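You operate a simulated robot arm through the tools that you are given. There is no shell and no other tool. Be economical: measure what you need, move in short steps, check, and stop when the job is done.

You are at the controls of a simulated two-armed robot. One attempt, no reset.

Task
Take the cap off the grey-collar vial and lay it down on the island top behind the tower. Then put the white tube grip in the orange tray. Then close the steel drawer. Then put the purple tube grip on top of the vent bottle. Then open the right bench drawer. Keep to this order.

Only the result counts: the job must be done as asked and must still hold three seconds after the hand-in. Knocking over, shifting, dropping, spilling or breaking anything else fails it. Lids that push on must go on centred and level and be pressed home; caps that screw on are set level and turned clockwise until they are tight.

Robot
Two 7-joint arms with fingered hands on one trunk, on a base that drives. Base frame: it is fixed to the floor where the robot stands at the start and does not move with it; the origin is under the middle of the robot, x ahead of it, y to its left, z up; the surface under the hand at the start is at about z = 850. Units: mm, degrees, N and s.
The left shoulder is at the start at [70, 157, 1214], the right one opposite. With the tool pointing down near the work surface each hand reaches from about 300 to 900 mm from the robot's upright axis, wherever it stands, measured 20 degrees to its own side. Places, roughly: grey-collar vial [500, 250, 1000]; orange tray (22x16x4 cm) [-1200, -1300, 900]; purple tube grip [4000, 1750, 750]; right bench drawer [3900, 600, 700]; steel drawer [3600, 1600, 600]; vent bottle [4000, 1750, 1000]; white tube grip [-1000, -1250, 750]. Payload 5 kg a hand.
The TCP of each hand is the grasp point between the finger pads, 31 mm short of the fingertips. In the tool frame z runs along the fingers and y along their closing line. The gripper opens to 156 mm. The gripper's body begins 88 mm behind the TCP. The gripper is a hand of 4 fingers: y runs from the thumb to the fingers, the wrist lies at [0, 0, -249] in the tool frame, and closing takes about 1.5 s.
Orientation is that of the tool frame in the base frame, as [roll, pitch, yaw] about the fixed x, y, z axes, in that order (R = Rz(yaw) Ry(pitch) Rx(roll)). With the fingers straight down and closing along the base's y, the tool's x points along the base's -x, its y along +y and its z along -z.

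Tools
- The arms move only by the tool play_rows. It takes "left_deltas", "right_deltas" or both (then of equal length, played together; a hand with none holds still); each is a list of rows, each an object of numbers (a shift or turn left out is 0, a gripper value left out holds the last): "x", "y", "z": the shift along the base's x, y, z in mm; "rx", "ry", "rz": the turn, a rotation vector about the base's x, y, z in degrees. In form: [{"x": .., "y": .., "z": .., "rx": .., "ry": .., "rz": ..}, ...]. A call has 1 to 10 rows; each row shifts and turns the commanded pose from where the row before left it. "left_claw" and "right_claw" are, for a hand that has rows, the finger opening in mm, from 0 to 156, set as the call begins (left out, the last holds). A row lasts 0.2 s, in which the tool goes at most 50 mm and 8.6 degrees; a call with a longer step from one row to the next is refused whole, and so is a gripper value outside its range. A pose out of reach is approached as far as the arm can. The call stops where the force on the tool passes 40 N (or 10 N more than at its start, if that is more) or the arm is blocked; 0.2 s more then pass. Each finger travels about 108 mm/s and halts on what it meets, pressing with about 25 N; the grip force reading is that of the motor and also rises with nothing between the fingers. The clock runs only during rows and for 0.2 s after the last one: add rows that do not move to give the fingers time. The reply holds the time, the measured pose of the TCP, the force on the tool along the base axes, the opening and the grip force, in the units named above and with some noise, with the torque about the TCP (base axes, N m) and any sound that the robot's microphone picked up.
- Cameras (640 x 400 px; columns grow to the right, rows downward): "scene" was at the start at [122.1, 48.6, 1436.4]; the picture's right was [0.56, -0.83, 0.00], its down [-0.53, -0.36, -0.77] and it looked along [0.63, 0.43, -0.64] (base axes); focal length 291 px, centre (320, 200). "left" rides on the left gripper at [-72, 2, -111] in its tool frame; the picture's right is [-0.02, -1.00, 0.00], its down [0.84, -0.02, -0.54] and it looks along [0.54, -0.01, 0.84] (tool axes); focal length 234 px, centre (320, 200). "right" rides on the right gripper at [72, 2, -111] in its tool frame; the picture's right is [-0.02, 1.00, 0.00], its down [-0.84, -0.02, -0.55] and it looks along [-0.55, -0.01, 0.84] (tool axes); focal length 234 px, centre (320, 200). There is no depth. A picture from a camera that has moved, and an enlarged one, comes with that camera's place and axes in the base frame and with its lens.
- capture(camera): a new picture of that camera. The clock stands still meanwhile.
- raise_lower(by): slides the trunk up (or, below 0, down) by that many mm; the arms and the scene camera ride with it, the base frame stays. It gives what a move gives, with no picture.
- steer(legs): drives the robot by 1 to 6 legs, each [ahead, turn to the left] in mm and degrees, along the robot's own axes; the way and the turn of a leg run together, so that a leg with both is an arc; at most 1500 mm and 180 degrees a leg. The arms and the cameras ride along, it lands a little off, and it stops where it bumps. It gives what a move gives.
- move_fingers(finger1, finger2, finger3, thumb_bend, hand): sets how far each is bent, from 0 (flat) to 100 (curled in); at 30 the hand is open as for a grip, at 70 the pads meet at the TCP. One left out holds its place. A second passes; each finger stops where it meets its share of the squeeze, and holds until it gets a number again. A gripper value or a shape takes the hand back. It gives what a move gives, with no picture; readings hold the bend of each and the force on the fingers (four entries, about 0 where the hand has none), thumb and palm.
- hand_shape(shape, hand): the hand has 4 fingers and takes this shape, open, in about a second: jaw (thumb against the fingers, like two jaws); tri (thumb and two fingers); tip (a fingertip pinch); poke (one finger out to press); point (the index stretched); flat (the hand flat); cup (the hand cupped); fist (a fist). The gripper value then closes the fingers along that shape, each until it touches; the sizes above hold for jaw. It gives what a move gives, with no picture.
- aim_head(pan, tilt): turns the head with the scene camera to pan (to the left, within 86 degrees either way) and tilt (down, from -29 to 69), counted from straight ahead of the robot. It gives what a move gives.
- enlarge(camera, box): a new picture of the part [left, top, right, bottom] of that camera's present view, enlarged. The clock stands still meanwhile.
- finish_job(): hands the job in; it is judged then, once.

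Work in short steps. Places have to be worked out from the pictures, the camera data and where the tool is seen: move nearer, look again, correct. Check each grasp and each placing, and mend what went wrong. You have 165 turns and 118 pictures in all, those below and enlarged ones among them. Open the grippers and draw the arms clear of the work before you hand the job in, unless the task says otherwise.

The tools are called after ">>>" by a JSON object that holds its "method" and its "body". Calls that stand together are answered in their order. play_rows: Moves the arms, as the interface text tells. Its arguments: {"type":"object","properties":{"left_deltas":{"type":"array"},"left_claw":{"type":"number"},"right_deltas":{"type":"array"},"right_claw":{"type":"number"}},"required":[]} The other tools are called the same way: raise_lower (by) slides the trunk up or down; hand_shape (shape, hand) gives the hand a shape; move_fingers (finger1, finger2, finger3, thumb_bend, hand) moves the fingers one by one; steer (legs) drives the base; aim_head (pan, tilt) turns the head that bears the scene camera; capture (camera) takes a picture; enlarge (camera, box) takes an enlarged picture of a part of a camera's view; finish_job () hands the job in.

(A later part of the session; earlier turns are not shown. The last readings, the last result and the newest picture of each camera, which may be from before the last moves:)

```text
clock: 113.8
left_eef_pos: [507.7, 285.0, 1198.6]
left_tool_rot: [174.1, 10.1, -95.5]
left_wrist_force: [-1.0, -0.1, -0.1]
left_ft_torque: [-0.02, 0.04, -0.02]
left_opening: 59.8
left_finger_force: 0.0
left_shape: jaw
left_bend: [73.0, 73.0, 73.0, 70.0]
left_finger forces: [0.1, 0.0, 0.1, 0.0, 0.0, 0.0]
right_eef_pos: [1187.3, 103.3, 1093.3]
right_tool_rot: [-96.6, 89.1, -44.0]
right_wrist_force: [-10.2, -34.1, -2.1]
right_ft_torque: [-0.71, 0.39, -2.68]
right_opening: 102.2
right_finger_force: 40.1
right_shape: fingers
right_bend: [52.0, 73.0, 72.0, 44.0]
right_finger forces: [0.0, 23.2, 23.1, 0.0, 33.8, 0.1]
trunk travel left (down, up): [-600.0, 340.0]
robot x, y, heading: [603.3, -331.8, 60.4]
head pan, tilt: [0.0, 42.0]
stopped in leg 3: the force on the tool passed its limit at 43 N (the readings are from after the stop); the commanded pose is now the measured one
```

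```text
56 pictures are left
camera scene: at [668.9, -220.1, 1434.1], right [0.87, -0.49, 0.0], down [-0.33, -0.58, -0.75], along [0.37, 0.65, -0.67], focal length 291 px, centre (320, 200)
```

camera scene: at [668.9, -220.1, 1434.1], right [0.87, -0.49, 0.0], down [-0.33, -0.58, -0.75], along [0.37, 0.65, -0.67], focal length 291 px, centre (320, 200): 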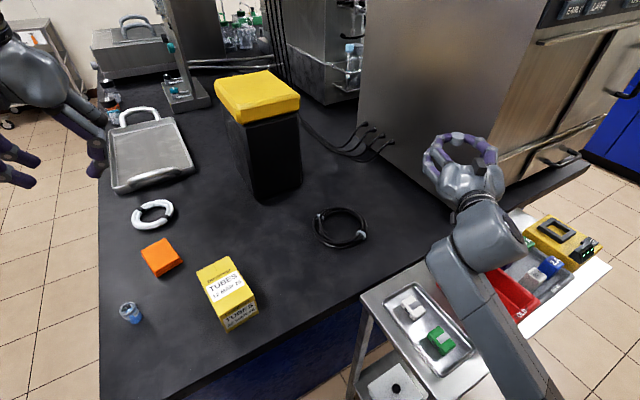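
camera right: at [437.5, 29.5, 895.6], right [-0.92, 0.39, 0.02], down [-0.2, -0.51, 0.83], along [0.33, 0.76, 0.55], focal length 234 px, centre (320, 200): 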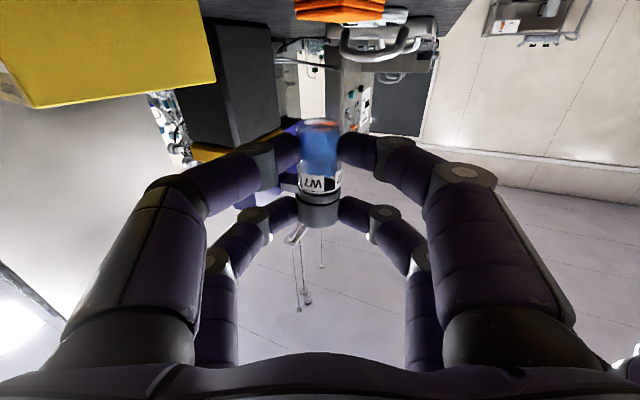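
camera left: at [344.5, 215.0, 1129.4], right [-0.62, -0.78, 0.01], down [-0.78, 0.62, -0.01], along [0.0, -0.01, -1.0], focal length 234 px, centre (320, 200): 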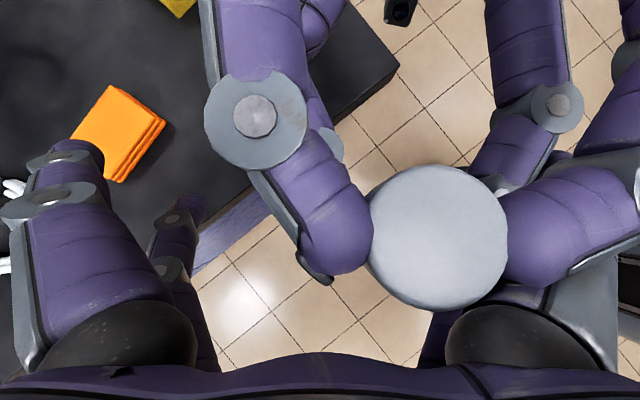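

The thumb presses on something with 34 N. I enlarge the view around the right hand.

>>> {"method": "enlarge", "body": {"camera": "scene", "box": [380, 90, 620, 240]}}

>>> {"method": "capture", "body": {"camera": "right"}}

```text
2.67 times, centred on (500, 165) of scene
camera zoom: at [668.9, -220.1, 1434.1], right [0.87, -0.49, 0.0], down [-0.33, -0.58, -0.75], along [0.37, 0.65, -0.67], focal length 775 px, centre (-160, 293)
```

zoom: 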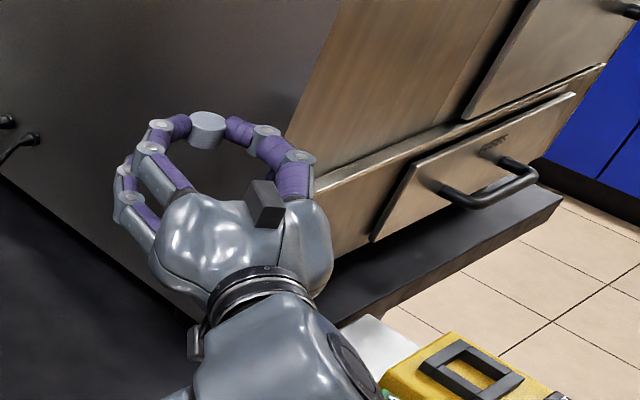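

```text
54 pictures are left
camera right: at [1119.0, 13.9, 1020.7], right [-0.79, 0.61, 0.01], down [-0.32, -0.44, 0.84], along [0.51, 0.66, 0.54], focal length 234 px, centre (320, 200)
```

right: 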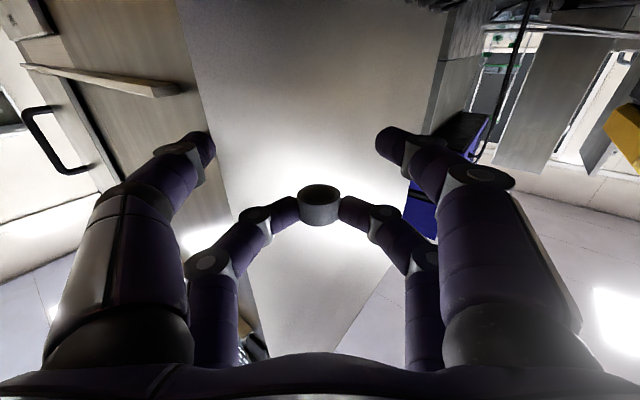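

The steel cabinet face is nearer than I judged (x≈1305) and the open thumb touches it. I back the hand off and then curl the two free fingers in.

>>> {"method": "play_rows", "body": {"right_deltas": [{"x": -20, "y": -20}, {"x": -25, "y": -15}, {"x": -25, "y": -5}, {"x": -20, "y": 0}]}}

>>> {"method": "move_fingers", "body": {"hand": "right", "finger1": 100, "thumb_bend": 100}}

>>> {"method": "play_rows", "body": {"right_deltas": [{"rz": 7.2, "y": 20}, {"rz": 7.2, "y": 25}, {"rz": 7.2, "y": 25}, {"rz": 7.2, "y": 25}, {"rz": 7.2, "y": 25}]}}

>>> {"method": "capture", "body": {"camera": "right"}}

```text
clock: 114.8
left_eef_pos: [507.7, 288.8, 1195.5]
left_tool_rot: [174.0, 9.8, -95.6]
left_wrist_force: [-0.5, 0.4, 0.3]
left_ft_torque: [-0.01, -0.01, -0.01]
left_opening: 60.2
left_finger_force: 0.0
left_shape: jaw
left_bend: [73.0, 73.0, 73.0, 70.0]
left_finger forces: [0.0, 0.0, 0.1, 0.0, 0.0, 0.1]
right_eef_pos: [1096.9, 68.0, 1091.6]
right_tool_rot: [-104.4, 89.2, -51.5]
right_wrist_force: [0.5, -0.1, 0.5]
right_ft_torque: [-0.02, 0.03, 0.0]
right_opening: 77.1
right_finger_force: 23.5
right_shape: fingers
right_bend: [52.0, 73.0, 72.0, 50.0]
right_finger forces: [0.0, 23.2, 23.2, 0.0, 0.0, 0.0]
trunk travel left (down, up): [-600.0, 340.0]
robot x, y, heading: [601.8, -329.6, 60.8]
head pan, tilt: [0.0, 42.0]
```

```text
clock: 115.8
left_eef_pos: [509.0, 289.8, 1195.5]
left_tool_rot: [173.9, 9.9, -95.4]
left_wrist_force: [-0.6, -0.2, -0.6]
left_ft_torque: [-0.03, 0.01, -0.02]
left_opening: 60.0
left_finger_force: 0.0
left_shape: jaw
left_bend: [73.0, 73.0, 73.0, 70.0]
left_finger forces: [0.0, 0.2, 0.1, 0.0, 0.0, 0.0]
right_eef_pos: [1097.7, 68.3, 1089.3]
right_tool_rot: [-107.9, 89.2, -54.8]
right_wrist_force: [0.2, 0.1, -0.2]
right_ft_torque: [-0.05, 0.02, -0.02]
right_opening: 0.0
right_finger_force: 23.4
right_shape: fingers
right_bend: [100.0, 73.0, 72.0, 91.0]
right_finger forces: [0.1, 23.3, 23.2, 0.0, 0.0, 0.1]
trunk travel left (down, up): [-600.0, 340.0]
robot x, y, heading: [596.9, -331.1, 60.8]
head pan, tilt: [0.0, 42.0]
```

```text
clock: 117.0
left_eef_pos: [510.3, 290.7, 1195.8]
left_tool_rot: [173.9, 9.8, -95.5]
left_wrist_force: [0.8, 1.2, 0.6]
left_ft_torque: [0.02, 0.04, -0.03]
left_opening: 59.9
left_finger_force: 0.0
left_shape: jaw
left_bend: [73.0, 73.0, 73.0, 70.0]
left_finger forces: [0.0, 0.0, 0.0, 0.0, 0.0, 0.0]
right_eef_pos: [1096.2, 190.1, 1087.9]
right_tool_rot: [-118.4, 89.3, -29.1]
right_wrist_force: [0.0, -0.9, -1.0]
right_ft_torque: [0.0, -0.02, 0.02]
right_opening: 0.0
right_finger_force: 23.0
right_shape: fingers
right_bend: [100.0, 73.0, 72.0, 91.0]
right_finger forces: [0.0, 23.3, 23.2, 0.0, 0.1, 0.0]
trunk travel left (down, up): [-600.0, 340.0]
robot x, y, heading: [605.9, -329.8, 60.5]
head pan, tilt: [0.0, 42.0]
```

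```text
53 pictures are left
camera right: at [1094.0, 77.6, 1016.6], right [-1.0, 0.02, 0.01], down [0.0, -0.54, 0.84], along [0.02, 0.84, 0.54], focal length 234 px, centre (320, 200)
```

right: 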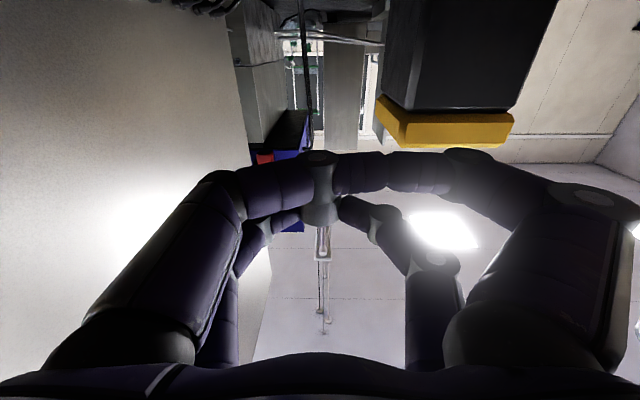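

Pointing along +y now. I pitch the hand down 40° and move to behind the tower, staying high.

>>> {"method": "play_rows", "body": {"right_deltas": [{"rx": -8, "y": 38}, {"rx": -8, "y": 38}, {"rx": -8, "y": 38}, {"rx": -8, "y": 38}, {"rx": -8, "y": 38}, {"y": 38, "z": -10}, {"y": 38, "z": -15}, {"y": 38, "z": -15}]}}

>>> {"method": "capture", "body": {"camera": "right"}}

>>> {"method": "capture", "body": {"camera": "scene"}}

```text
clock: 118.8
left_eef_pos: [507.9, 292.0, 1194.8]
left_tool_rot: [174.1, 9.7, -95.5]
left_wrist_force: [0.4, 0.7, -0.1]
left_ft_torque: [0.0, -0.04, -0.01]
left_opening: 60.3
left_finger_force: 0.1
left_shape: jaw
left_bend: [73.0, 73.0, 73.0, 70.0]
left_finger forces: [0.0, 0.1, 0.1, 0.0, 0.1, 0.0]
right_eef_pos: [1094.1, 494.2, 1047.6]
right_tool_rot: [-178.2, 49.6, -88.8]
right_wrist_force: [-0.1, 0.9, 0.2]
right_ft_torque: [0.0, 0.0, 0.0]
right_opening: 0.0
right_finger_force: 23.0
right_shape: fingers
right_bend: [100.0, 73.0, 72.0, 91.0]
right_finger forces: [0.1, 23.3, 23.1, 0.0, 0.0, 0.0]
trunk travel left (down, up): [-600.0, 340.0]
robot x, y, heading: [603.0, -332.8, 60.9]
head pan, tilt: [0.0, 42.0]
```

```text
52 pictures are left
camera right: at [1091.1, 362.5, 1064.5], right [-1.0, 0.02, 0.0], down [0.0, 0.13, 0.99], along [0.02, 0.99, -0.13], focal length 234 px, centre (320, 200)
```

right: 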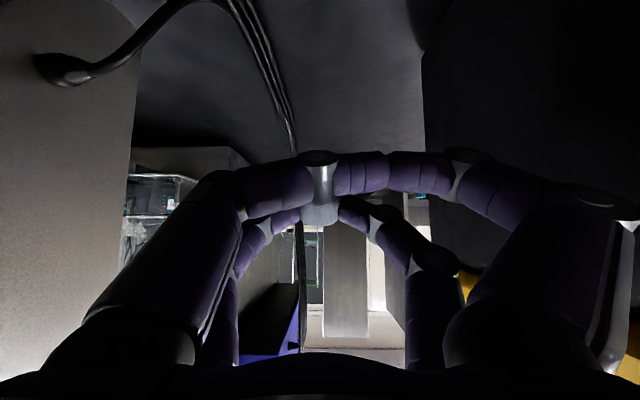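

```text
51 pictures are left
camera scene: at [668.9, -212.4, 1433.4], right [0.87, -0.49, 0.0], down [-0.33, -0.58, -0.74], along [0.36, 0.65, -0.67], focal length 291 px, centre (320, 200)
```

scene: 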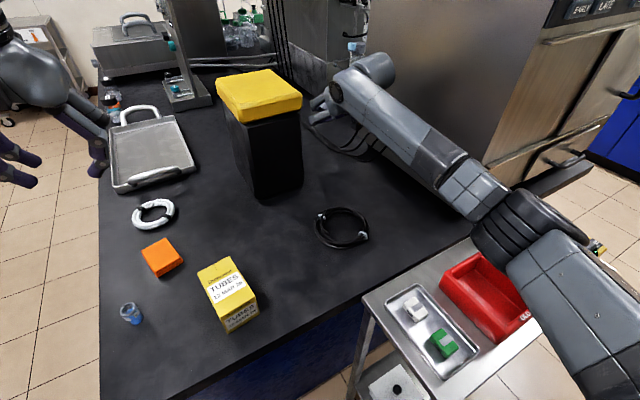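

The cable bundle runs at x≈1175 and the tower's back is at x≈974, so [1085, 512] is free. I lower the hand.

>>> {"method": "play_rows", "body": {"right_deltas": [{"x": -5, "z": -25}, {"x": -5, "z": -30}, {"z": -30}, {"z": -30}, {"z": -25}, {"z": -15}, {"z": -10}]}}

>>> {"method": "play_rows", "body": {"right_deltas": [{"z": -3}, {"z": -3}, {"z": -3}]}}

```text
clock: 120.4
left_eef_pos: [509.2, 290.7, 1196.8]
left_tool_rot: [174.0, 9.8, -95.5]
left_wrist_force: [-0.7, 0.2, 0.7]
left_ft_torque: [-0.02, 0.01, 0.0]
left_opening: 59.9
left_finger_force: 0.0
left_shape: jaw
left_bend: [73.0, 73.0, 73.0, 70.0]
left_finger forces: [0.0, 0.0, 0.0, 0.0, 0.0, 0.1]
right_eef_pos: [1087.3, 492.4, 884.1]
right_tool_rot: [-178.3, 49.8, -88.8]
right_wrist_force: [0.2, 0.3, 0.0]
right_ft_torque: [-0.04, -0.01, 0.04]
right_opening: 0.0
right_finger_force: 23.3
right_shape: fingers
right_bend: [100.0, 73.0, 72.0, 92.0]
right_finger forces: [0.0, 23.2, 23.2, 0.0, 0.0, 0.0]
trunk travel left (down, up): [-600.0, 340.0]
robot x, y, heading: [604.3, -331.1, 60.3]
head pan, tilt: [0.0, 42.0]
```

```text
clock: 121.2
left_eef_pos: [508.8, 290.3, 1195.0]
left_tool_rot: [174.0, 9.9, -95.6]
left_wrist_force: [-0.2, 0.0, 0.2]
left_ft_torque: [0.02, 0.01, 0.0]
left_opening: 60.0
left_finger_force: 0.1
left_shape: jaw
left_bend: [73.0, 73.0, 73.0, 70.0]
left_finger forces: [0.1, 0.1, 0.1, 0.0, 0.1, 0.0]
right_eef_pos: [1086.8, 493.3, 877.1]
right_tool_rot: [-178.2, 49.7, -88.8]
right_wrist_force: [0.2, -0.3, -0.9]
right_ft_torque: [0.01, 0.0, 0.03]
right_opening: 0.0
right_finger_force: 22.7
right_shape: fingers
right_bend: [100.0, 73.0, 72.0, 92.0]
right_finger forces: [0.0, 23.3, 23.1, 0.0, 0.1, 0.0]
trunk travel left (down, up): [-600.0, 340.0]
robot x, y, heading: [602.5, -333.3, 60.4]
head pan, tilt: [0.0, 42.0]
```

Still in air at z≈877; I continue in small steps until contact.

>>> {"method": "play_rows", "body": {"right_deltas": [{"z": -2.5}, {"z": -2.5}, {"z": -2.5}]}}

>>> {"method": "play_rows", "body": {"right_deltas": [{"z": -2}, {"z": -2}]}}

>>> {"method": "capture", "body": {"camera": "right"}}

```text
clock: 122.0
left_eef_pos: [508.4, 288.8, 1197.4]
left_tool_rot: [174.0, 9.9, -95.6]
left_wrist_force: [-0.7, 0.4, 0.4]
left_ft_torque: [0.01, 0.0, 0.0]
left_opening: 60.1
left_finger_force: 0.1
left_shape: jaw
left_bend: [73.0, 73.0, 73.0, 70.0]
left_finger forces: [0.0, 0.0, 0.1, 0.0, 0.0, 0.0]
right_eef_pos: [1087.1, 493.6, 871.4]
right_tool_rot: [-178.1, 49.9, -88.7]
right_wrist_force: [0.1, 1.2, 4.4]
right_ft_torque: [-0.09, 0.13, -0.04]
right_opening: 0.0
right_finger_force: 22.7
right_shape: fingers
right_bend: [100.0, 73.0, 72.0, 92.0]
right_finger forces: [0.1, 23.2, 23.1, 0.0, 0.1, 0.0]
trunk travel left (down, up): [-600.0, 340.0]
robot x, y, heading: [609.1, -328.7, 60.6]
head pan, tilt: [0.0, 42.0]
```

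```text
clock: 122.6
left_eef_pos: [507.9, 288.4, 1197.8]
left_tool_rot: [174.1, 9.9, -95.5]
left_wrist_force: [0.4, -0.8, -0.1]
left_ft_torque: [0.02, -0.01, -0.05]
left_opening: 60.3
left_finger_force: 0.0
left_shape: jaw
left_bend: [73.0, 73.0, 73.0, 70.0]
left_finger forces: [0.0, 0.0, 0.0, 0.1, 0.0, 0.1]
right_eef_pos: [1087.2, 493.2, 869.4]
right_tool_rot: [-178.1, 50.0, -88.8]
right_wrist_force: [3.4, 4.4, 16.1]
right_ft_torque: [-0.26, 0.52, -0.07]
right_opening: 0.1
right_finger_force: 22.8
right_shape: fingers
right_bend: [100.0, 73.0, 72.0, 93.0]
right_finger forces: [0.0, 23.1, 23.1, 0.1, 0.1, 0.0]
trunk travel left (down, up): [-600.0, 340.0]
robot x, y, heading: [602.5, -331.2, 60.6]
head pan, tilt: [0.0, 42.0]
```

```text
50 pictures are left
camera right: at [1084.1, 360.7, 885.5], right [-1.0, 0.02, 0.0], down [0.0, 0.12, 0.99], along [0.02, 0.99, -0.12], focal length 234 px, centre (320, 200)
```

right: 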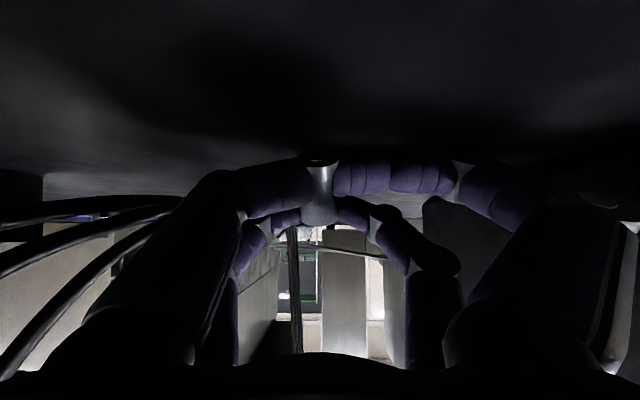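

A curled knuckle touches the bench, with the cap only a few millimetres above it. I ease up 1 mm and open finger2 and finger3 to release.

>>> {"method": "play_rows", "body": {"right_deltas": [{"z": 2}]}}

>>> {"method": "move_fingers", "body": {"hand": "right", "finger2": 64, "finger3": 63}}

>>> {"method": "capture", "body": {"camera": "right"}}

```text
clock: 123.0
left_eef_pos: [508.1, 287.6, 1197.5]
left_tool_rot: [174.0, 9.9, -95.5]
left_wrist_force: [0.4, 0.3, -0.5]
left_ft_torque: [-0.04, 0.01, 0.04]
left_opening: 60.1
left_finger_force: 0.1
left_shape: jaw
left_bend: [73.0, 73.0, 73.0, 70.0]
left_finger forces: [0.1, 0.0, 0.0, 0.0, 0.0, 0.1]
right_eef_pos: [1086.7, 492.0, 870.4]
right_tool_rot: [-178.1, 50.1, -88.8]
right_wrist_force: [3.6, 6.5, 18.7]
right_ft_torque: [-0.24, 0.55, -0.12]
right_opening: 0.0
right_finger_force: 23.5
right_shape: fingers
right_bend: [100.0, 73.0, 72.0, 93.0]
right_finger forces: [0.0, 23.3, 23.1, 0.1, 0.0, 0.0]
trunk travel left (down, up): [-600.0, 340.0]
robot x, y, heading: [599.4, -330.8, 60.5]
head pan, tilt: [0.0, 42.0]
```

```text
clock: 124.0
left_eef_pos: [508.3, 286.7, 1197.3]
left_tool_rot: [174.0, 10.0, -95.6]
left_wrist_force: [0.2, -0.2, 0.0]
left_ft_torque: [-0.03, 0.03, 0.0]
left_opening: 60.3
left_finger_force: 0.0
left_shape: jaw
left_bend: [73.0, 73.0, 73.0, 70.0]
left_finger forces: [0.1, 0.0, 0.1, 0.0, 0.0, 0.1]
right_eef_pos: [1086.5, 492.4, 869.4]
right_tool_rot: [-178.0, 49.9, -88.8]
right_wrist_force: [4.0, 4.4, 18.9]
right_ft_torque: [-0.24, 0.65, -0.12]
right_opening: 0.0
right_finger_force: 0.6
right_shape: fingers
right_bend: [100.0, 63.0, 62.0, 93.0]
right_finger forces: [0.0, 0.8, 0.8, 0.0, 0.0, 0.1]
trunk travel left (down, up): [-600.0, 340.0]
robot x, y, heading: [608.3, -331.6, 60.7]
head pan, tilt: [0.0, 42.0]
```

```text
49 pictures are left
camera right: at [1083.4, 360.0, 885.8], right [-1.0, 0.02, 0.0], down [0.0, 0.12, 0.99], along [0.02, 0.99, -0.12], focal length 234 px, centre (320, 200)
```

right: 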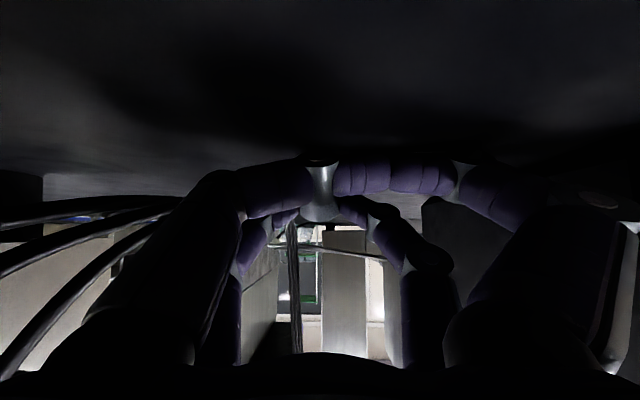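

>>> {"method": "move_fingers", "body": {"hand": "right", "finger2": 48, "finger3": 47}}

>>> {"method": "enlarge", "body": {"camera": "right", "box": [200, 100, 460, 300]}}

```text
clock: 125.0
left_eef_pos: [507.8, 288.0, 1196.2]
left_tool_rot: [173.9, 10.0, -95.4]
left_wrist_force: [0.1, 0.9, 0.5]
left_ft_torque: [0.03, -0.02, -0.02]
left_opening: 60.1
left_finger_force: 0.0
left_shape: jaw
left_bend: [73.0, 73.0, 73.0, 70.0]
left_finger forces: [0.0, 0.0, 0.0, 0.1, 0.0, 0.0]
right_eef_pos: [1086.3, 491.4, 870.0]
right_tool_rot: [-178.2, 49.9, -88.7]
right_wrist_force: [4.2, 5.9, 20.4]
right_ft_torque: [-0.28, 0.64, -0.13]
right_opening: 0.0
right_finger_force: 16.6
right_shape: fingers
right_bend: [100.0, 48.0, 47.0, 93.0]
right_finger forces: [33.2, 0.1, 0.0, 0.1, 0.0, 0.0]
trunk travel left (down, up): [-600.0, 340.0]
robot x, y, heading: [604.0, -335.4, 60.6]
head pan, tilt: [0.0, 42.0]
```

```text
2.00 times, centred on (330, 200) of right
camera zoom: at [1083.4, 360.0, 885.8], right [-1.0, 0.02, 0.0], down [0.0, 0.12, 0.99], along [0.02, 0.99, -0.12], focal length 468 px, centre (300, 200)
```

zoom: 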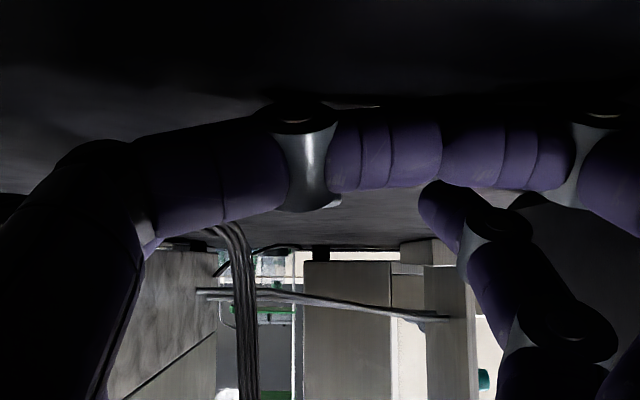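

The cap is released and should rest ahead of the curled fingers. I ease up a few millimetres and withdraw straight back.

>>> {"method": "play_rows", "body": {"right_deltas": [{"z": 2}, {"z": 2}, {"z": 2}, {"y": -10}, {"y": -15}, {"y": -20}, {"y": -20}]}}

>>> {"method": "capture", "body": {"camera": "right"}}

```text
clock: 126.6
left_eef_pos: [508.8, 289.5, 1196.7]
left_tool_rot: [174.0, 9.8, -95.5]
left_wrist_force: [0.1, 0.3, -0.1]
left_ft_torque: [0.02, 0.0, 0.03]
left_opening: 60.4
left_finger_force: 0.1
left_shape: jaw
left_bend: [73.0, 73.0, 73.0, 70.0]
left_finger forces: [0.1, 0.1, 0.0, 0.0, 0.0, 0.0]
right_eef_pos: [1087.8, 426.6, 871.1]
right_tool_rot: [-178.1, 49.7, -88.9]
right_wrist_force: [-0.4, 0.0, -0.5]
right_ft_torque: [0.01, 0.03, 0.01]
right_opening: 0.0
right_finger_force: 0.1
right_shape: fingers
right_bend: [100.0, 48.0, 47.0, 93.0]
right_finger forces: [0.1, 0.0, 0.1, 0.1, 0.0, 0.0]
trunk travel left (down, up): [-600.0, 340.0]
robot x, y, heading: [601.6, -332.4, 60.4]
head pan, tilt: [0.0, 42.0]
```

```text
47 pictures are left
camera right: at [1085.0, 294.9, 888.0], right [-1.0, 0.02, 0.0], down [0.0, 0.13, 0.99], along [0.02, 0.99, -0.13], focal length 234 px, centre (320, 200)
```

right: 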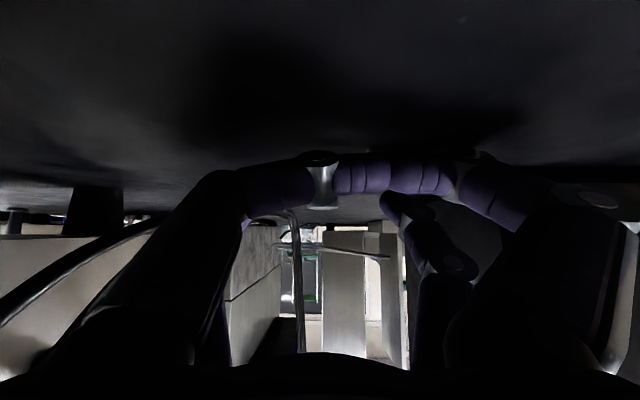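

I withdraw further, rise, and tilt the hand down to see where the cap lies.

>>> {"method": "play_rows", "body": {"right_deltas": [{"y": -20, "z": 10}, {"y": -15, "z": 20}, {"y": -15, "z": 25}, {"z": 30, "rx": -7}, {"z": 30, "rx": -7}, {"z": 30, "rx": -7}, {"z": 20, "rx": -7}]}}

>>> {"method": "capture", "body": {"camera": "right"}}

```text
clock: 128.2
left_eef_pos: [507.0, 290.5, 1195.2]
left_tool_rot: [174.1, 9.8, -95.6]
left_wrist_force: [0.4, -0.3, -0.4]
left_ft_torque: [-0.01, -0.03, 0.0]
left_opening: 60.0
left_finger_force: 0.1
left_shape: jaw
left_bend: [73.0, 73.0, 73.0, 70.0]
left_finger forces: [0.0, 0.1, 0.1, 0.0, 0.0, 0.0]
right_eef_pos: [1086.0, 377.6, 1037.7]
right_tool_rot: [-178.8, 21.5, -89.2]
right_wrist_force: [0.0, -0.2, 0.1]
right_ft_torque: [0.01, -0.02, -0.06]
right_opening: 0.0
right_finger_force: 0.0
right_shape: fingers
right_bend: [100.0, 48.0, 47.0, 93.0]
right_finger forces: [0.1, 0.0, 0.0, 0.0, 0.0, 0.0]
trunk travel left (down, up): [-600.0, 340.0]
robot x, y, heading: [602.5, -331.4, 60.6]
head pan, tilt: [0.0, 42.0]
```

```text
46 pictures are left
camera right: at [1082.2, 269.2, 1113.8], right [-1.0, 0.02, -0.01], down [0.0, 0.58, 0.81], along [0.02, 0.81, -0.58], focal length 234 px, centre (320, 200)
```

right: 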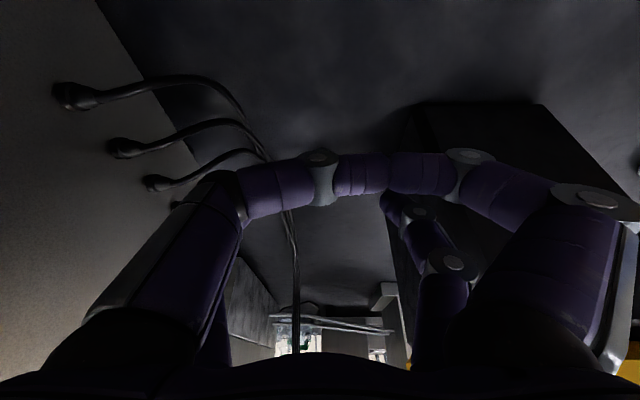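

The curled fingers hide that spot; I open the hand and look again.

>>> {"method": "hand_shape", "body": {"hand": "right", "shape": "jaw"}}

>>> {"method": "enlarge", "body": {"camera": "right", "box": [200, 80, 440, 230]}}

```text
clock: 129.1
left_eef_pos: [508.3, 290.5, 1196.4]
left_tool_rot: [174.0, 9.9, -95.4]
left_wrist_force: [0.7, 0.0, -0.8]
left_ft_torque: [0.01, 0.01, 0.0]
left_opening: 60.3
left_finger_force: 0.0
left_shape: jaw
left_bend: [73.0, 73.0, 73.0, 70.0]
left_finger forces: [0.0, 0.0, 0.1, 0.1, 0.1, 0.0]
right_eef_pos: [1086.4, 376.4, 1037.1]
right_tool_rot: [-178.6, 21.8, -89.2]
right_wrist_force: [0.0, -0.4, 0.0]
right_ft_torque: [0.0, 0.0, -0.01]
right_opening: 156.0
right_finger_force: 0.0
right_shape: jaw
right_bend: [30.0, 30.0, 30.0, 30.0]
right_finger forces: [0.0, 0.1, 0.0, 0.0, 0.0, 0.0]
trunk travel left (down, up): [-600.0, 340.0]
robot x, y, heading: [601.4, -332.9, 60.6]
head pan, tilt: [0.0, 42.0]
```

```text
2.67 times, centred on (320, 155) of right
camera zoom: at [1083.5, 268.5, 1113.7], right [-1.0, 0.02, -0.01], down [0.0, 0.58, 0.82], along [0.02, 0.82, -0.58], focal length 624 px, centre (320, 320)
```

zoom: 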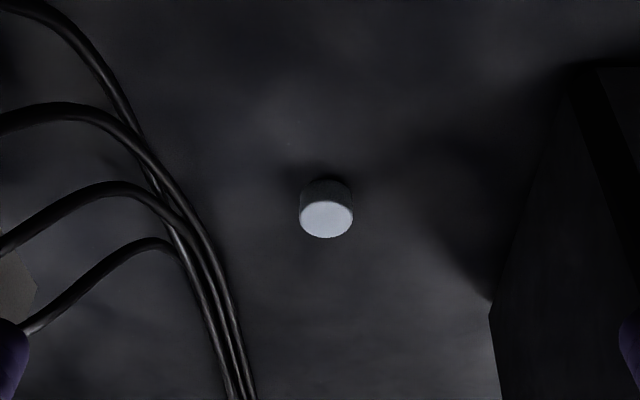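

The cap sits flat on the bench behind the tower at [1087, 516]. Step one is done. I draw the right arm in and up, to a carrying posture.

>>> {"method": "play_rows", "body": {"right_deltas": [{"y": -20, "z": 20}, {"x": -10, "y": -30, "z": 20}, {"x": -20, "y": -31, "z": 20, "rx": -4, "rz": -4}, {"x": -24, "y": -31, "z": 20, "rx": -4, "rz": -4}, {"x": -24, "y": -31, "z": 10, "rx": -4, "rz": -4}, {"x": -24, "y": -31, "z": 10, "rx": -4, "rz": -4}, {"x": -24, "y": -31, "rx": -4, "rz": -4}, {"x": -24, "y": -31}]}}

```text
clock: 130.9
left_eef_pos: [509.2, 289.3, 1196.7]
left_tool_rot: [174.0, 9.9, -95.5]
left_wrist_force: [0.1, -0.3, 0.6]
left_ft_torque: [0.03, -0.01, -0.01]
left_opening: 60.0
left_finger_force: 0.0
left_shape: jaw
left_bend: [73.0, 73.0, 73.0, 70.0]
left_finger forces: [0.0, 0.1, 0.1, 0.0, 0.0, 0.0]
right_eef_pos: [937.1, 139.4, 1137.8]
right_tool_rot: [-175.7, 2.1, -108.8]
right_wrist_force: [0.0, 0.2, -0.3]
right_ft_torque: [0.03, 0.02, -0.03]
right_opening: 156.0
right_finger_force: 0.0
right_shape: jaw
right_bend: [30.0, 30.0, 30.0, 30.0]
right_finger forces: [0.0, 0.0, 0.0, 0.0, 0.0, 0.0]
trunk travel left (down, up): [-600.0, 340.0]
robot x, y, heading: [603.8, -330.2, 60.6]
head pan, tilt: [0.0, 42.0]
```

I reverse out the way I came, then turn to face the orange tray area and look.

>>> {"method": "steer", "body": {"legs": [[0, -50.6], [-500, 0], [0, -154]]}}

>>> {"method": "aim_head", "body": {"pan": 0, "tilt": 20}}

>>> {"method": "capture", "body": {"camera": "scene"}}

```text
clock: 142.6
left_eef_pos: [-89.8, -1012.8, 1196.7]
left_tool_rot: [174.0, 9.9, 56.9]
left_wrist_force: [0.3, 0.6, -0.3]
left_ft_torque: [0.0, -0.03, 0.0]
left_opening: 60.2
left_finger_force: 0.0
left_shape: jaw
left_bend: [73.0, 73.0, 73.0, 70.0]
left_finger forces: [0.0, 0.0, 0.1, 0.0, 0.0, 0.0]
right_eef_pos: [-399.3, -683.9, 1137.0]
right_tool_rot: [-175.7, 2.1, 43.6]
right_wrist_force: [-0.5, -0.5, 0.8]
right_ft_torque: [0.02, -0.01, 0.01]
right_opening: 155.8
right_finger_force: 0.0
right_shape: jaw
right_bend: [30.0, 30.0, 30.0, 30.0]
right_finger forces: [0.1, 0.1, 0.0, 0.0, 0.1, 0.0]
trunk travel left (down, up): [-600.0, 340.0]
robot x, y, heading: [113.9, -419.1, -147.1]
head pan, tilt: [0.0, 42.0]
```

```text
clock: 143.4
left_eef_pos: [-88.6, -1013.5, 1196.4]
left_tool_rot: [174.0, 9.9, 56.8]
left_wrist_force: [-0.3, 0.0, 0.3]
left_ft_torque: [0.0, 0.03, 0.01]
left_opening: 60.2
left_finger_force: 0.1
left_shape: jaw
left_bend: [73.0, 73.0, 73.0, 70.0]
left_finger forces: [0.0, 0.0, 0.0, 0.0, 0.0, 0.0]
right_eef_pos: [-399.6, -683.6, 1137.2]
right_tool_rot: [-175.6, 2.1, 43.6]
right_wrist_force: [0.4, 0.1, -0.5]
right_ft_torque: [0.02, -0.01, -0.03]
right_opening: 155.9
right_finger_force: 0.1
right_shape: jaw
right_bend: [30.0, 30.0, 30.0, 30.0]
right_finger forces: [0.1, 0.1, 0.1, 0.0, 0.0, 0.1]
trunk travel left (down, up): [-600.0, 340.0]
robot x, y, heading: [115.4, -420.8, -147.5]
head pan, tilt: [0.0, 20.0]
```

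```text
44 pictures are left
camera scene: at [-3.1, -497.4, 1467.9], right [-0.54, 0.84, 0.0], down [0.29, 0.19, -0.94], along [-0.79, -0.51, -0.34], focal length 291 px, centre (320, 200)
```

scene: 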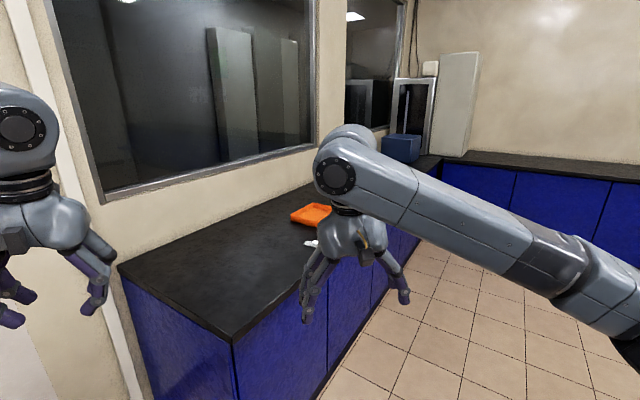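

The wall bench front edge runs at y≈−1010…−1100; the tray is at about [−1176, −1304] and the white grip near [−940, −1144]. I drive there and face the bench.

>>> {"method": "steer", "body": {"legs": [[0, -20.7], [1150, 0], [0, 78]]}}

>>> {"method": "aim_head", "body": {"pan": 0, "tilt": 45}}

>>> {"method": "capture", "body": {"camera": "scene"}}

```text
clock: 153.7
left_eef_pos: [-626.5, -1160.5, 1197.1]
left_tool_rot: [174.0, 9.9, 112.9]
left_wrist_force: [-0.3, -0.3, -0.1]
left_ft_torque: [-0.02, 0.01, 0.0]
left_opening: 60.3
left_finger_force: 0.1
left_shape: jaw
left_bend: [73.0, 73.0, 73.0, 70.0]
left_finger forces: [0.0, 0.0, 0.0, 0.1, 0.1, 0.0]
right_eef_pos: [-1073.4, -1233.9, 1137.6]
right_tool_rot: [-175.6, 2.1, 99.8]
right_wrist_force: [-0.4, 0.4, 0.0]
right_ft_torque: [-0.03, -0.04, -0.01]
right_opening: 155.8
right_finger_force: 0.0
right_shape: jaw
right_bend: [30.0, 30.0, 30.0, 30.0]
right_finger forces: [0.0, 0.1, 0.0, 0.0, 0.1, 0.1]
trunk travel left (down, up): [-600.0, 340.0]
robot x, y, heading: [-1007.5, -659.7, -90.7]
head pan, tilt: [0.0, 20.0]
```

```text
clock: 154.6
left_eef_pos: [-626.0, -1159.5, 1196.7]
left_tool_rot: [174.0, 9.8, 113.0]
left_wrist_force: [0.2, 0.5, -0.2]
left_ft_torque: [0.0, -0.02, -0.04]
left_opening: 60.5
left_finger_force: 0.1
left_shape: jaw
left_bend: [73.0, 73.0, 73.0, 70.0]
left_finger forces: [0.1, 0.0, 0.1, 0.1, 0.0, 0.1]
right_eef_pos: [-1072.0, -1236.2, 1136.5]
right_tool_rot: [-175.6, 2.1, 99.7]
right_wrist_force: [-0.8, -0.2, 0.1]
right_ft_torque: [0.0, 0.01, 0.01]
right_opening: 155.9
right_finger_force: 0.0
right_shape: jaw
right_bend: [30.0, 30.0, 30.0, 30.0]
right_finger forces: [0.1, 0.1, 0.0, 0.0, 0.0, 0.0]
trunk travel left (down, up): [-600.0, 340.0]
robot x, y, heading: [-1005.6, -662.1, -91.0]
head pan, tilt: [0.0, 45.0]
```

```text
43 pictures are left
camera scene: at [-1005.8, -790.7, 1429.3], right [-1.0, 0.01, 0.0], down [0.01, 0.71, -0.71], along [-0.01, -0.71, -0.71], focal length 291 px, centre (320, 200)
```

scene: 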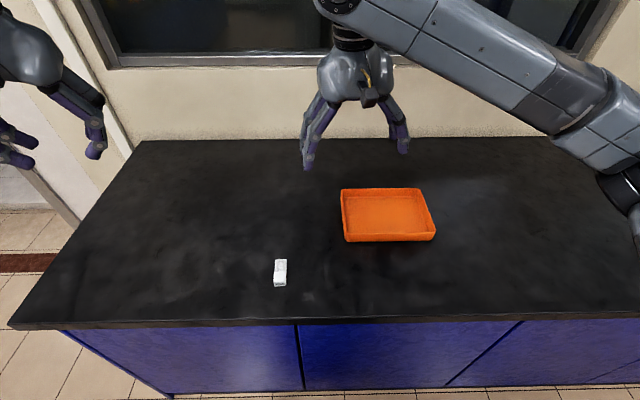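

I enlarge the white grip and the tray.

>>> {"method": "enlarge", "body": {"camera": "scene", "box": [250, 180, 450, 305]}}

>>> {"method": "capture", "body": {"camera": "right"}}

```text
3.20 times, centred on (350, 242) of scene
camera zoom: at [-1005.8, -790.7, 1429.3], right [-1.0, 0.01, 0.0], down [0.01, 0.71, -0.71], along [-0.01, -0.71, -0.71], focal length 930 px, centre (224, 64)
```

zoom: 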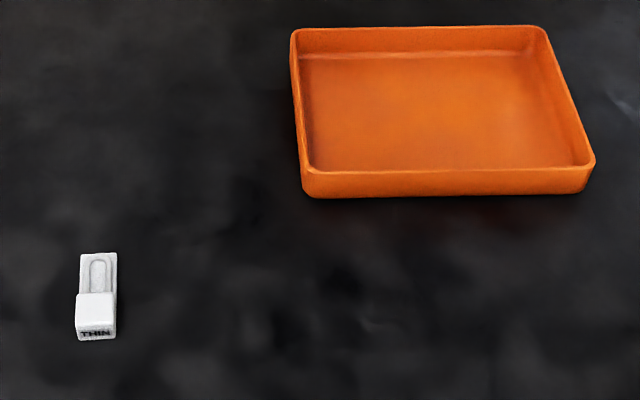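

```text
41 pictures are left
camera right: at [-1076.2, -1158.4, 1244.8], right [0.99, 0.14, -0.08], down [0.16, -0.8, 0.57], along [0.02, -0.58, -0.81], focal length 234 px, centre (320, 200)
```

right: 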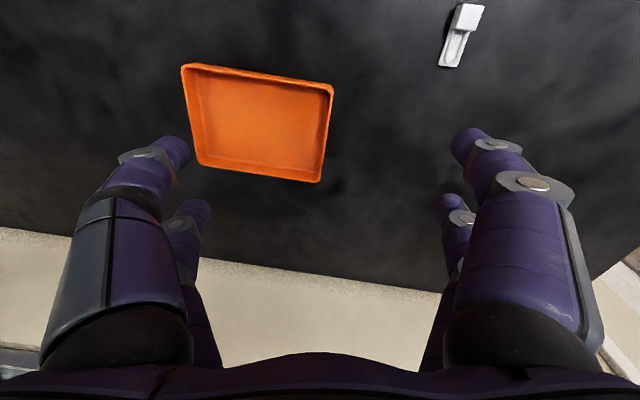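

The grip is about 28 mm wide and 61 mm long, along y, centred near [−922, −1139]. I bring the right hand over it with the closing line across it.

>>> {"method": "play_rows", "body": {"right_deltas": [{"x": 25, "y": 16, "z": -20, "rz": -2.4, "rx": 0.7, "ry": -1}, {"x": 25, "y": 16, "z": -20, "rz": -2.4, "rx": 0.7, "ry": -1}, {"x": 25, "y": 16, "z": -20, "rz": -2.4, "rx": 0.7, "ry": -1}, {"x": 25, "y": 16, "z": -20, "rz": -2.4, "rx": 0.7, "ry": -1}, {"x": 25, "y": 16, "z": -20}, {"x": 25, "y": 17, "z": -20}], "right_claw": 80}}

>>> {"method": "capture", "body": {"camera": "right"}}

```text
clock: 156.0
left_eef_pos: [-625.8, -1160.6, 1195.3]
left_tool_rot: [173.9, 9.8, 113.0]
left_wrist_force: [1.2, 0.8, 0.7]
left_ft_torque: [0.01, 0.05, -0.01]
left_opening: 60.2
left_finger_force: 0.0
left_shape: jaw
left_bend: [73.0, 73.0, 73.0, 70.0]
left_finger forces: [0.0, 0.0, 0.0, 0.0, 0.1, 0.0]
right_eef_pos: [-921.3, -1137.0, 1018.6]
right_tool_rot: [-179.8, -0.4, 90.1]
right_wrist_force: [-0.1, 0.1, -0.5]
right_ft_torque: [-0.01, 0.04, -0.02]
right_opening: 80.5
right_finger_force: 0.1
right_shape: jaw
right_bend: [73.0, 73.0, 73.0, 70.0]
right_finger forces: [0.0, 0.1, 0.0, 0.0, 0.1, 0.0]
trunk travel left (down, up): [-600.0, 340.0]
robot x, y, heading: [-1002.5, -655.6, -90.8]
head pan, tilt: [0.0, 45.0]
```

```text
40 pictures are left
camera right: at [-920.0, -1065.3, 1128.8], right [1.0, -0.02, 0.0], down [-0.02, -0.84, 0.54], along [-0.02, -0.54, -0.84], focal length 234 px, centre (320, 200)
```

right: 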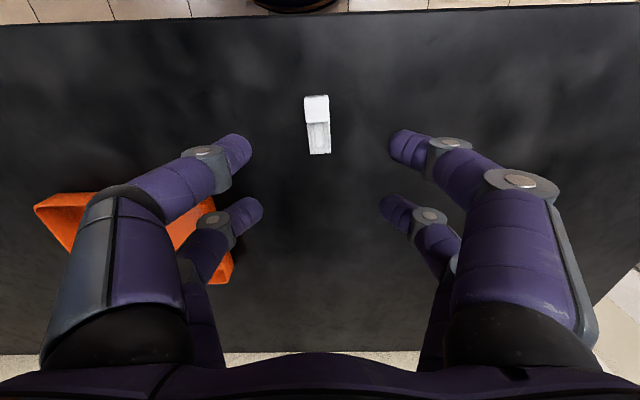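

Grip centre is about [−926, −1140]. I correct, lower to z≈880 and close.

>>> {"method": "play_rows", "body": {"right_deltas": [{"x": -4, "y": -3, "z": -25}, {"z": -30}, {"z": -30}, {"z": -25}, {"z": -15}, {"z": -10}]}}

>>> {"method": "play_rows", "body": {"right_deltas": [{}, {}, {}, {}, {}, {}], "right_claw": 8}}

>>> {"method": "capture", "body": {"camera": "right"}}

```text
clock: 157.4
left_eef_pos: [-625.4, -1159.8, 1197.6]
left_tool_rot: [174.0, 10.0, 113.0]
left_wrist_force: [1.3, 0.4, 0.0]
left_ft_torque: [0.0, -0.02, -0.01]
left_opening: 60.3
left_finger_force: 0.1
left_shape: jaw
left_bend: [73.0, 73.0, 73.0, 70.0]
left_finger forces: [0.0, 0.0, 0.0, 0.1, 0.1, 0.0]
right_eef_pos: [-927.6, -1140.0, 882.7]
right_tool_rot: [-179.8, -0.4, 90.2]
right_wrist_force: [-0.3, 0.0, 0.9]
right_ft_torque: [-0.05, -0.07, 0.03]
right_opening: 80.6
right_finger_force: 0.0
right_shape: jaw
right_bend: [73.0, 73.0, 73.0, 70.0]
right_finger forces: [0.1, 0.8, 0.0, 0.0, 0.0, 0.0]
trunk travel left (down, up): [-600.0, 340.0]
robot x, y, heading: [-1007.0, -656.4, -90.9]
head pan, tilt: [0.0, 45.0]
```

```text
clock: 158.8
left_eef_pos: [-626.9, -1159.8, 1196.3]
left_tool_rot: [174.1, 9.8, 113.0]
left_wrist_force: [0.0, -0.3, -0.2]
left_ft_torque: [0.01, 0.05, 0.01]
left_opening: 60.1
left_finger_force: 0.0
left_shape: jaw
left_bend: [73.0, 73.0, 73.0, 70.0]
left_finger forces: [0.0, 0.1, 0.1, 0.0, 0.0, 0.0]
right_eef_pos: [-927.2, -1140.1, 884.5]
right_tool_rot: [-179.9, -0.2, 90.0]
right_wrist_force: [0.4, -4.3, 16.9]
right_ft_torque: [-0.69, 0.01, 0.06]
right_opening: 18.4
right_finger_force: 24.9
right_shape: jaw
right_bend: [72.0, 73.0, 73.0, 70.0]
right_finger forces: [22.5, 26.4, 27.8, 0.2, 22.5, 0.0]
trunk travel left (down, up): [-600.0, 340.0]
robot x, y, heading: [-1008.1, -662.9, -90.3]
head pan, tilt: [0.0, 45.0]
```

```text
39 pictures are left
camera right: at [-925.4, -1069.2, 995.5], right [1.0, -0.02, 0.0], down [-0.02, -0.84, 0.54], along [-0.01, -0.54, -0.84], focal length 234 px, centre (320, 200)
```

right: 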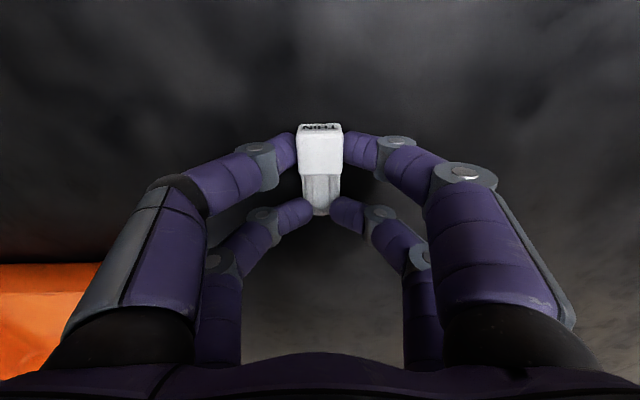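

Both rows hold the grip. I lift and carry it over the tray.

>>> {"method": "play_rows", "body": {"right_deltas": [{"z": 20}, {"z": 30}, {"z": 35}, {"z": 35}]}}

>>> {"method": "play_rows", "body": {"right_deltas": [{"x": -33, "y": -20}, {"x": -33, "y": -20}, {"x": -33, "y": -20}, {"x": -33, "y": -20}, {"x": -33, "y": -20}, {"x": -33, "y": -20}, {"x": -33, "y": -20}, {"x": -31, "y": -17}]}}

>>> {"method": "capture", "body": {"camera": "right"}}

```text
clock: 159.8
left_eef_pos: [-624.7, -1159.8, 1195.9]
left_tool_rot: [174.0, 9.9, 113.0]
left_wrist_force: [0.7, 0.2, 1.1]
left_ft_torque: [-0.03, 0.02, 0.02]
left_opening: 60.1
left_finger_force: 0.0
left_shape: jaw
left_bend: [73.0, 73.0, 73.0, 70.0]
left_finger forces: [0.0, 0.0, 0.1, 0.0, 0.0, 0.1]
right_eef_pos: [-927.0, -1136.6, 1001.6]
right_tool_rot: [-179.8, -0.4, 90.1]
right_wrist_force: [0.5, 0.6, -0.7]
right_ft_torque: [-0.02, 0.01, 0.0]
right_opening: 17.9
right_finger_force: 25.0
right_shape: jaw
right_bend: [72.0, 73.0, 73.0, 70.0]
right_finger forces: [22.7, 20.9, 20.6, 0.0, 23.1, 0.0]
trunk travel left (down, up): [-600.0, 340.0]
robot x, y, heading: [-1005.5, -659.2, -90.8]
head pan, tilt: [0.0, 45.0]
```

```text
clock: 161.6
left_eef_pos: [-627.1, -1159.8, 1195.7]
left_tool_rot: [173.9, 9.8, 113.1]
left_wrist_force: [-0.2, 0.6, -0.2]
left_ft_torque: [0.0, -0.01, -0.03]
left_opening: 60.1
left_finger_force: 0.1
left_shape: jaw
left_bend: [73.0, 73.0, 73.0, 70.0]
left_finger forces: [0.0, 0.0, 0.0, 0.1, 0.0, 0.0]
right_eef_pos: [-1189.7, -1296.6, 1000.9]
right_tool_rot: [-179.9, -0.3, 90.1]
right_wrist_force: [-0.5, 0.0, -0.3]
right_ft_torque: [0.0, -0.02, 0.04]
right_opening: 17.8
right_finger_force: 25.2
right_shape: jaw
right_bend: [72.0, 73.0, 73.0, 70.0]
right_finger forces: [22.7, 20.1, 19.9, 0.0, 22.8, 0.0]
trunk travel left (down, up): [-600.0, 340.0]
robot x, y, heading: [-1009.9, -657.2, -90.5]
head pan, tilt: [0.0, 45.0]
```

```text
38 pictures are left
camera right: at [-1188.1, -1226.8, 1112.1], right [1.0, -0.02, 0.0], down [-0.02, -0.84, 0.54], along [-0.01, -0.54, -0.84], focal length 234 px, centre (320, 200)
```

right: 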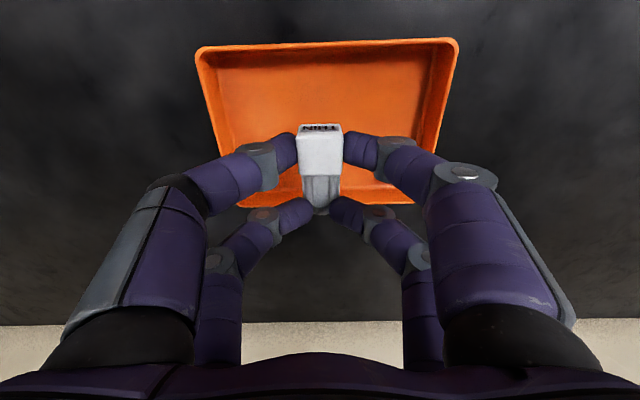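

Centred on the tray within a few millimetres. I lower the grip to the tray floor.

>>> {"method": "play_rows", "body": {"right_deltas": [{"x": 4, "y": -5, "z": -25}, {"z": -30}, {"z": -25}, {"z": -15}, {"z": -8}, {"z": -4}]}}

>>> {"method": "play_rows", "body": {"right_deltas": [{"z": -2}, {"z": -2}, {"z": -2}]}}

```text
clock: 163.0
left_eef_pos: [-627.2, -1161.2, 1195.1]
left_tool_rot: [174.0, 9.9, 113.0]
left_wrist_force: [0.0, -1.2, 0.3]
left_ft_torque: [-0.01, 0.0, -0.01]
left_opening: 60.2
left_finger_force: 0.1
left_shape: jaw
left_bend: [73.0, 73.0, 73.0, 70.0]
left_finger forces: [0.0, 0.0, 0.0, 0.1, 0.0, 0.1]
right_eef_pos: [-1185.6, -1303.4, 893.3]
right_tool_rot: [-179.8, -0.5, 90.1]
right_wrist_force: [0.2, 0.0, 0.6]
right_ft_torque: [-0.02, -0.01, -0.01]
right_opening: 17.8
right_finger_force: 24.4
right_shape: jaw
right_bend: [72.0, 73.0, 73.0, 70.0]
right_finger forces: [22.7, 20.1, 19.9, 0.0, 22.8, 0.1]
trunk travel left (down, up): [-600.0, 340.0]
robot x, y, heading: [-1002.9, -656.0, -90.7]
head pan, tilt: [0.0, 45.0]
```

```text
clock: 163.8
left_eef_pos: [-626.2, -1159.8, 1196.5]
left_tool_rot: [174.0, 9.9, 113.0]
left_wrist_force: [-0.2, -0.8, 0.4]
left_ft_torque: [-0.02, 0.01, 0.0]
left_opening: 60.1
left_finger_force: 0.0
left_shape: jaw
left_bend: [73.0, 73.0, 73.0, 70.0]
left_finger forces: [0.0, 0.0, 0.0, 0.1, 0.1, 0.1]
right_eef_pos: [-1186.1, -1302.3, 888.4]
right_tool_rot: [-179.9, -0.3, 90.0]
right_wrist_force: [-0.5, 0.0, 2.4]
right_ft_torque: [-0.12, 0.0, 0.02]
right_opening: 18.0
right_finger_force: 24.9
right_shape: jaw
right_bend: [72.0, 73.0, 73.0, 70.0]
right_finger forces: [22.7, 20.9, 21.0, 0.1, 22.7, 0.1]
trunk travel left (down, up): [-600.0, 340.0]
robot x, y, heading: [-1004.6, -658.7, -90.5]
head pan, tilt: [0.0, 45.0]
```

The grip touches the tray floor. I open the hand part way, rise and check.

>>> {"method": "play_rows", "body": {"right_deltas": [{"z": 1}, {}, {}, {"z": 10}, {"z": 25}, {"z": 30}, {"z": 35}, {"z": 35}, {"z": 35}], "right_claw": 60}}

>>> {"method": "capture", "body": {"camera": "scene"}}

```text
clock: 165.8
left_eef_pos: [-626.1, -1159.4, 1197.7]
left_tool_rot: [174.0, 9.9, 112.9]
left_wrist_force: [0.2, -0.1, -0.1]
left_ft_torque: [0.0, 0.0, -0.01]
left_opening: 59.9
left_finger_force: 0.0
left_shape: jaw
left_bend: [73.0, 73.0, 73.0, 70.0]
left_finger forces: [0.0, 0.0, 0.0, 0.0, 0.0, 0.0]
right_eef_pos: [-1184.8, -1302.3, 1058.8]
right_tool_rot: [-179.7, -0.4, 90.1]
right_wrist_force: [-0.7, 0.0, 0.1]
right_ft_torque: [0.02, 0.0, 0.01]
right_opening: 59.7
right_finger_force: 0.1
right_shape: jaw
right_bend: [74.0, 74.0, 74.0, 70.0]
right_finger forces: [0.0, 0.0, 0.1, 0.1, 0.0, 0.0]
trunk travel left (down, up): [-600.0, 340.0]
robot x, y, heading: [-1004.2, -658.7, -90.8]
head pan, tilt: [0.0, 45.0]
```

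```text
37 pictures are left
camera scene: at [-1005.3, -790.0, 1429.2], right [-1.0, 0.01, 0.0], down [0.01, 0.71, -0.71], along [-0.01, -0.71, -0.71], focal length 291 px, centre (320, 200)
```

scene: 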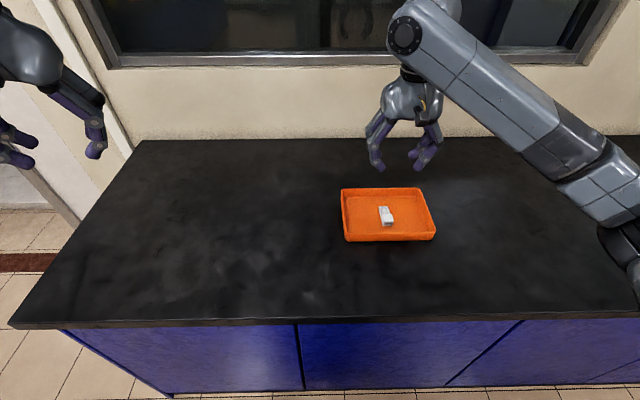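

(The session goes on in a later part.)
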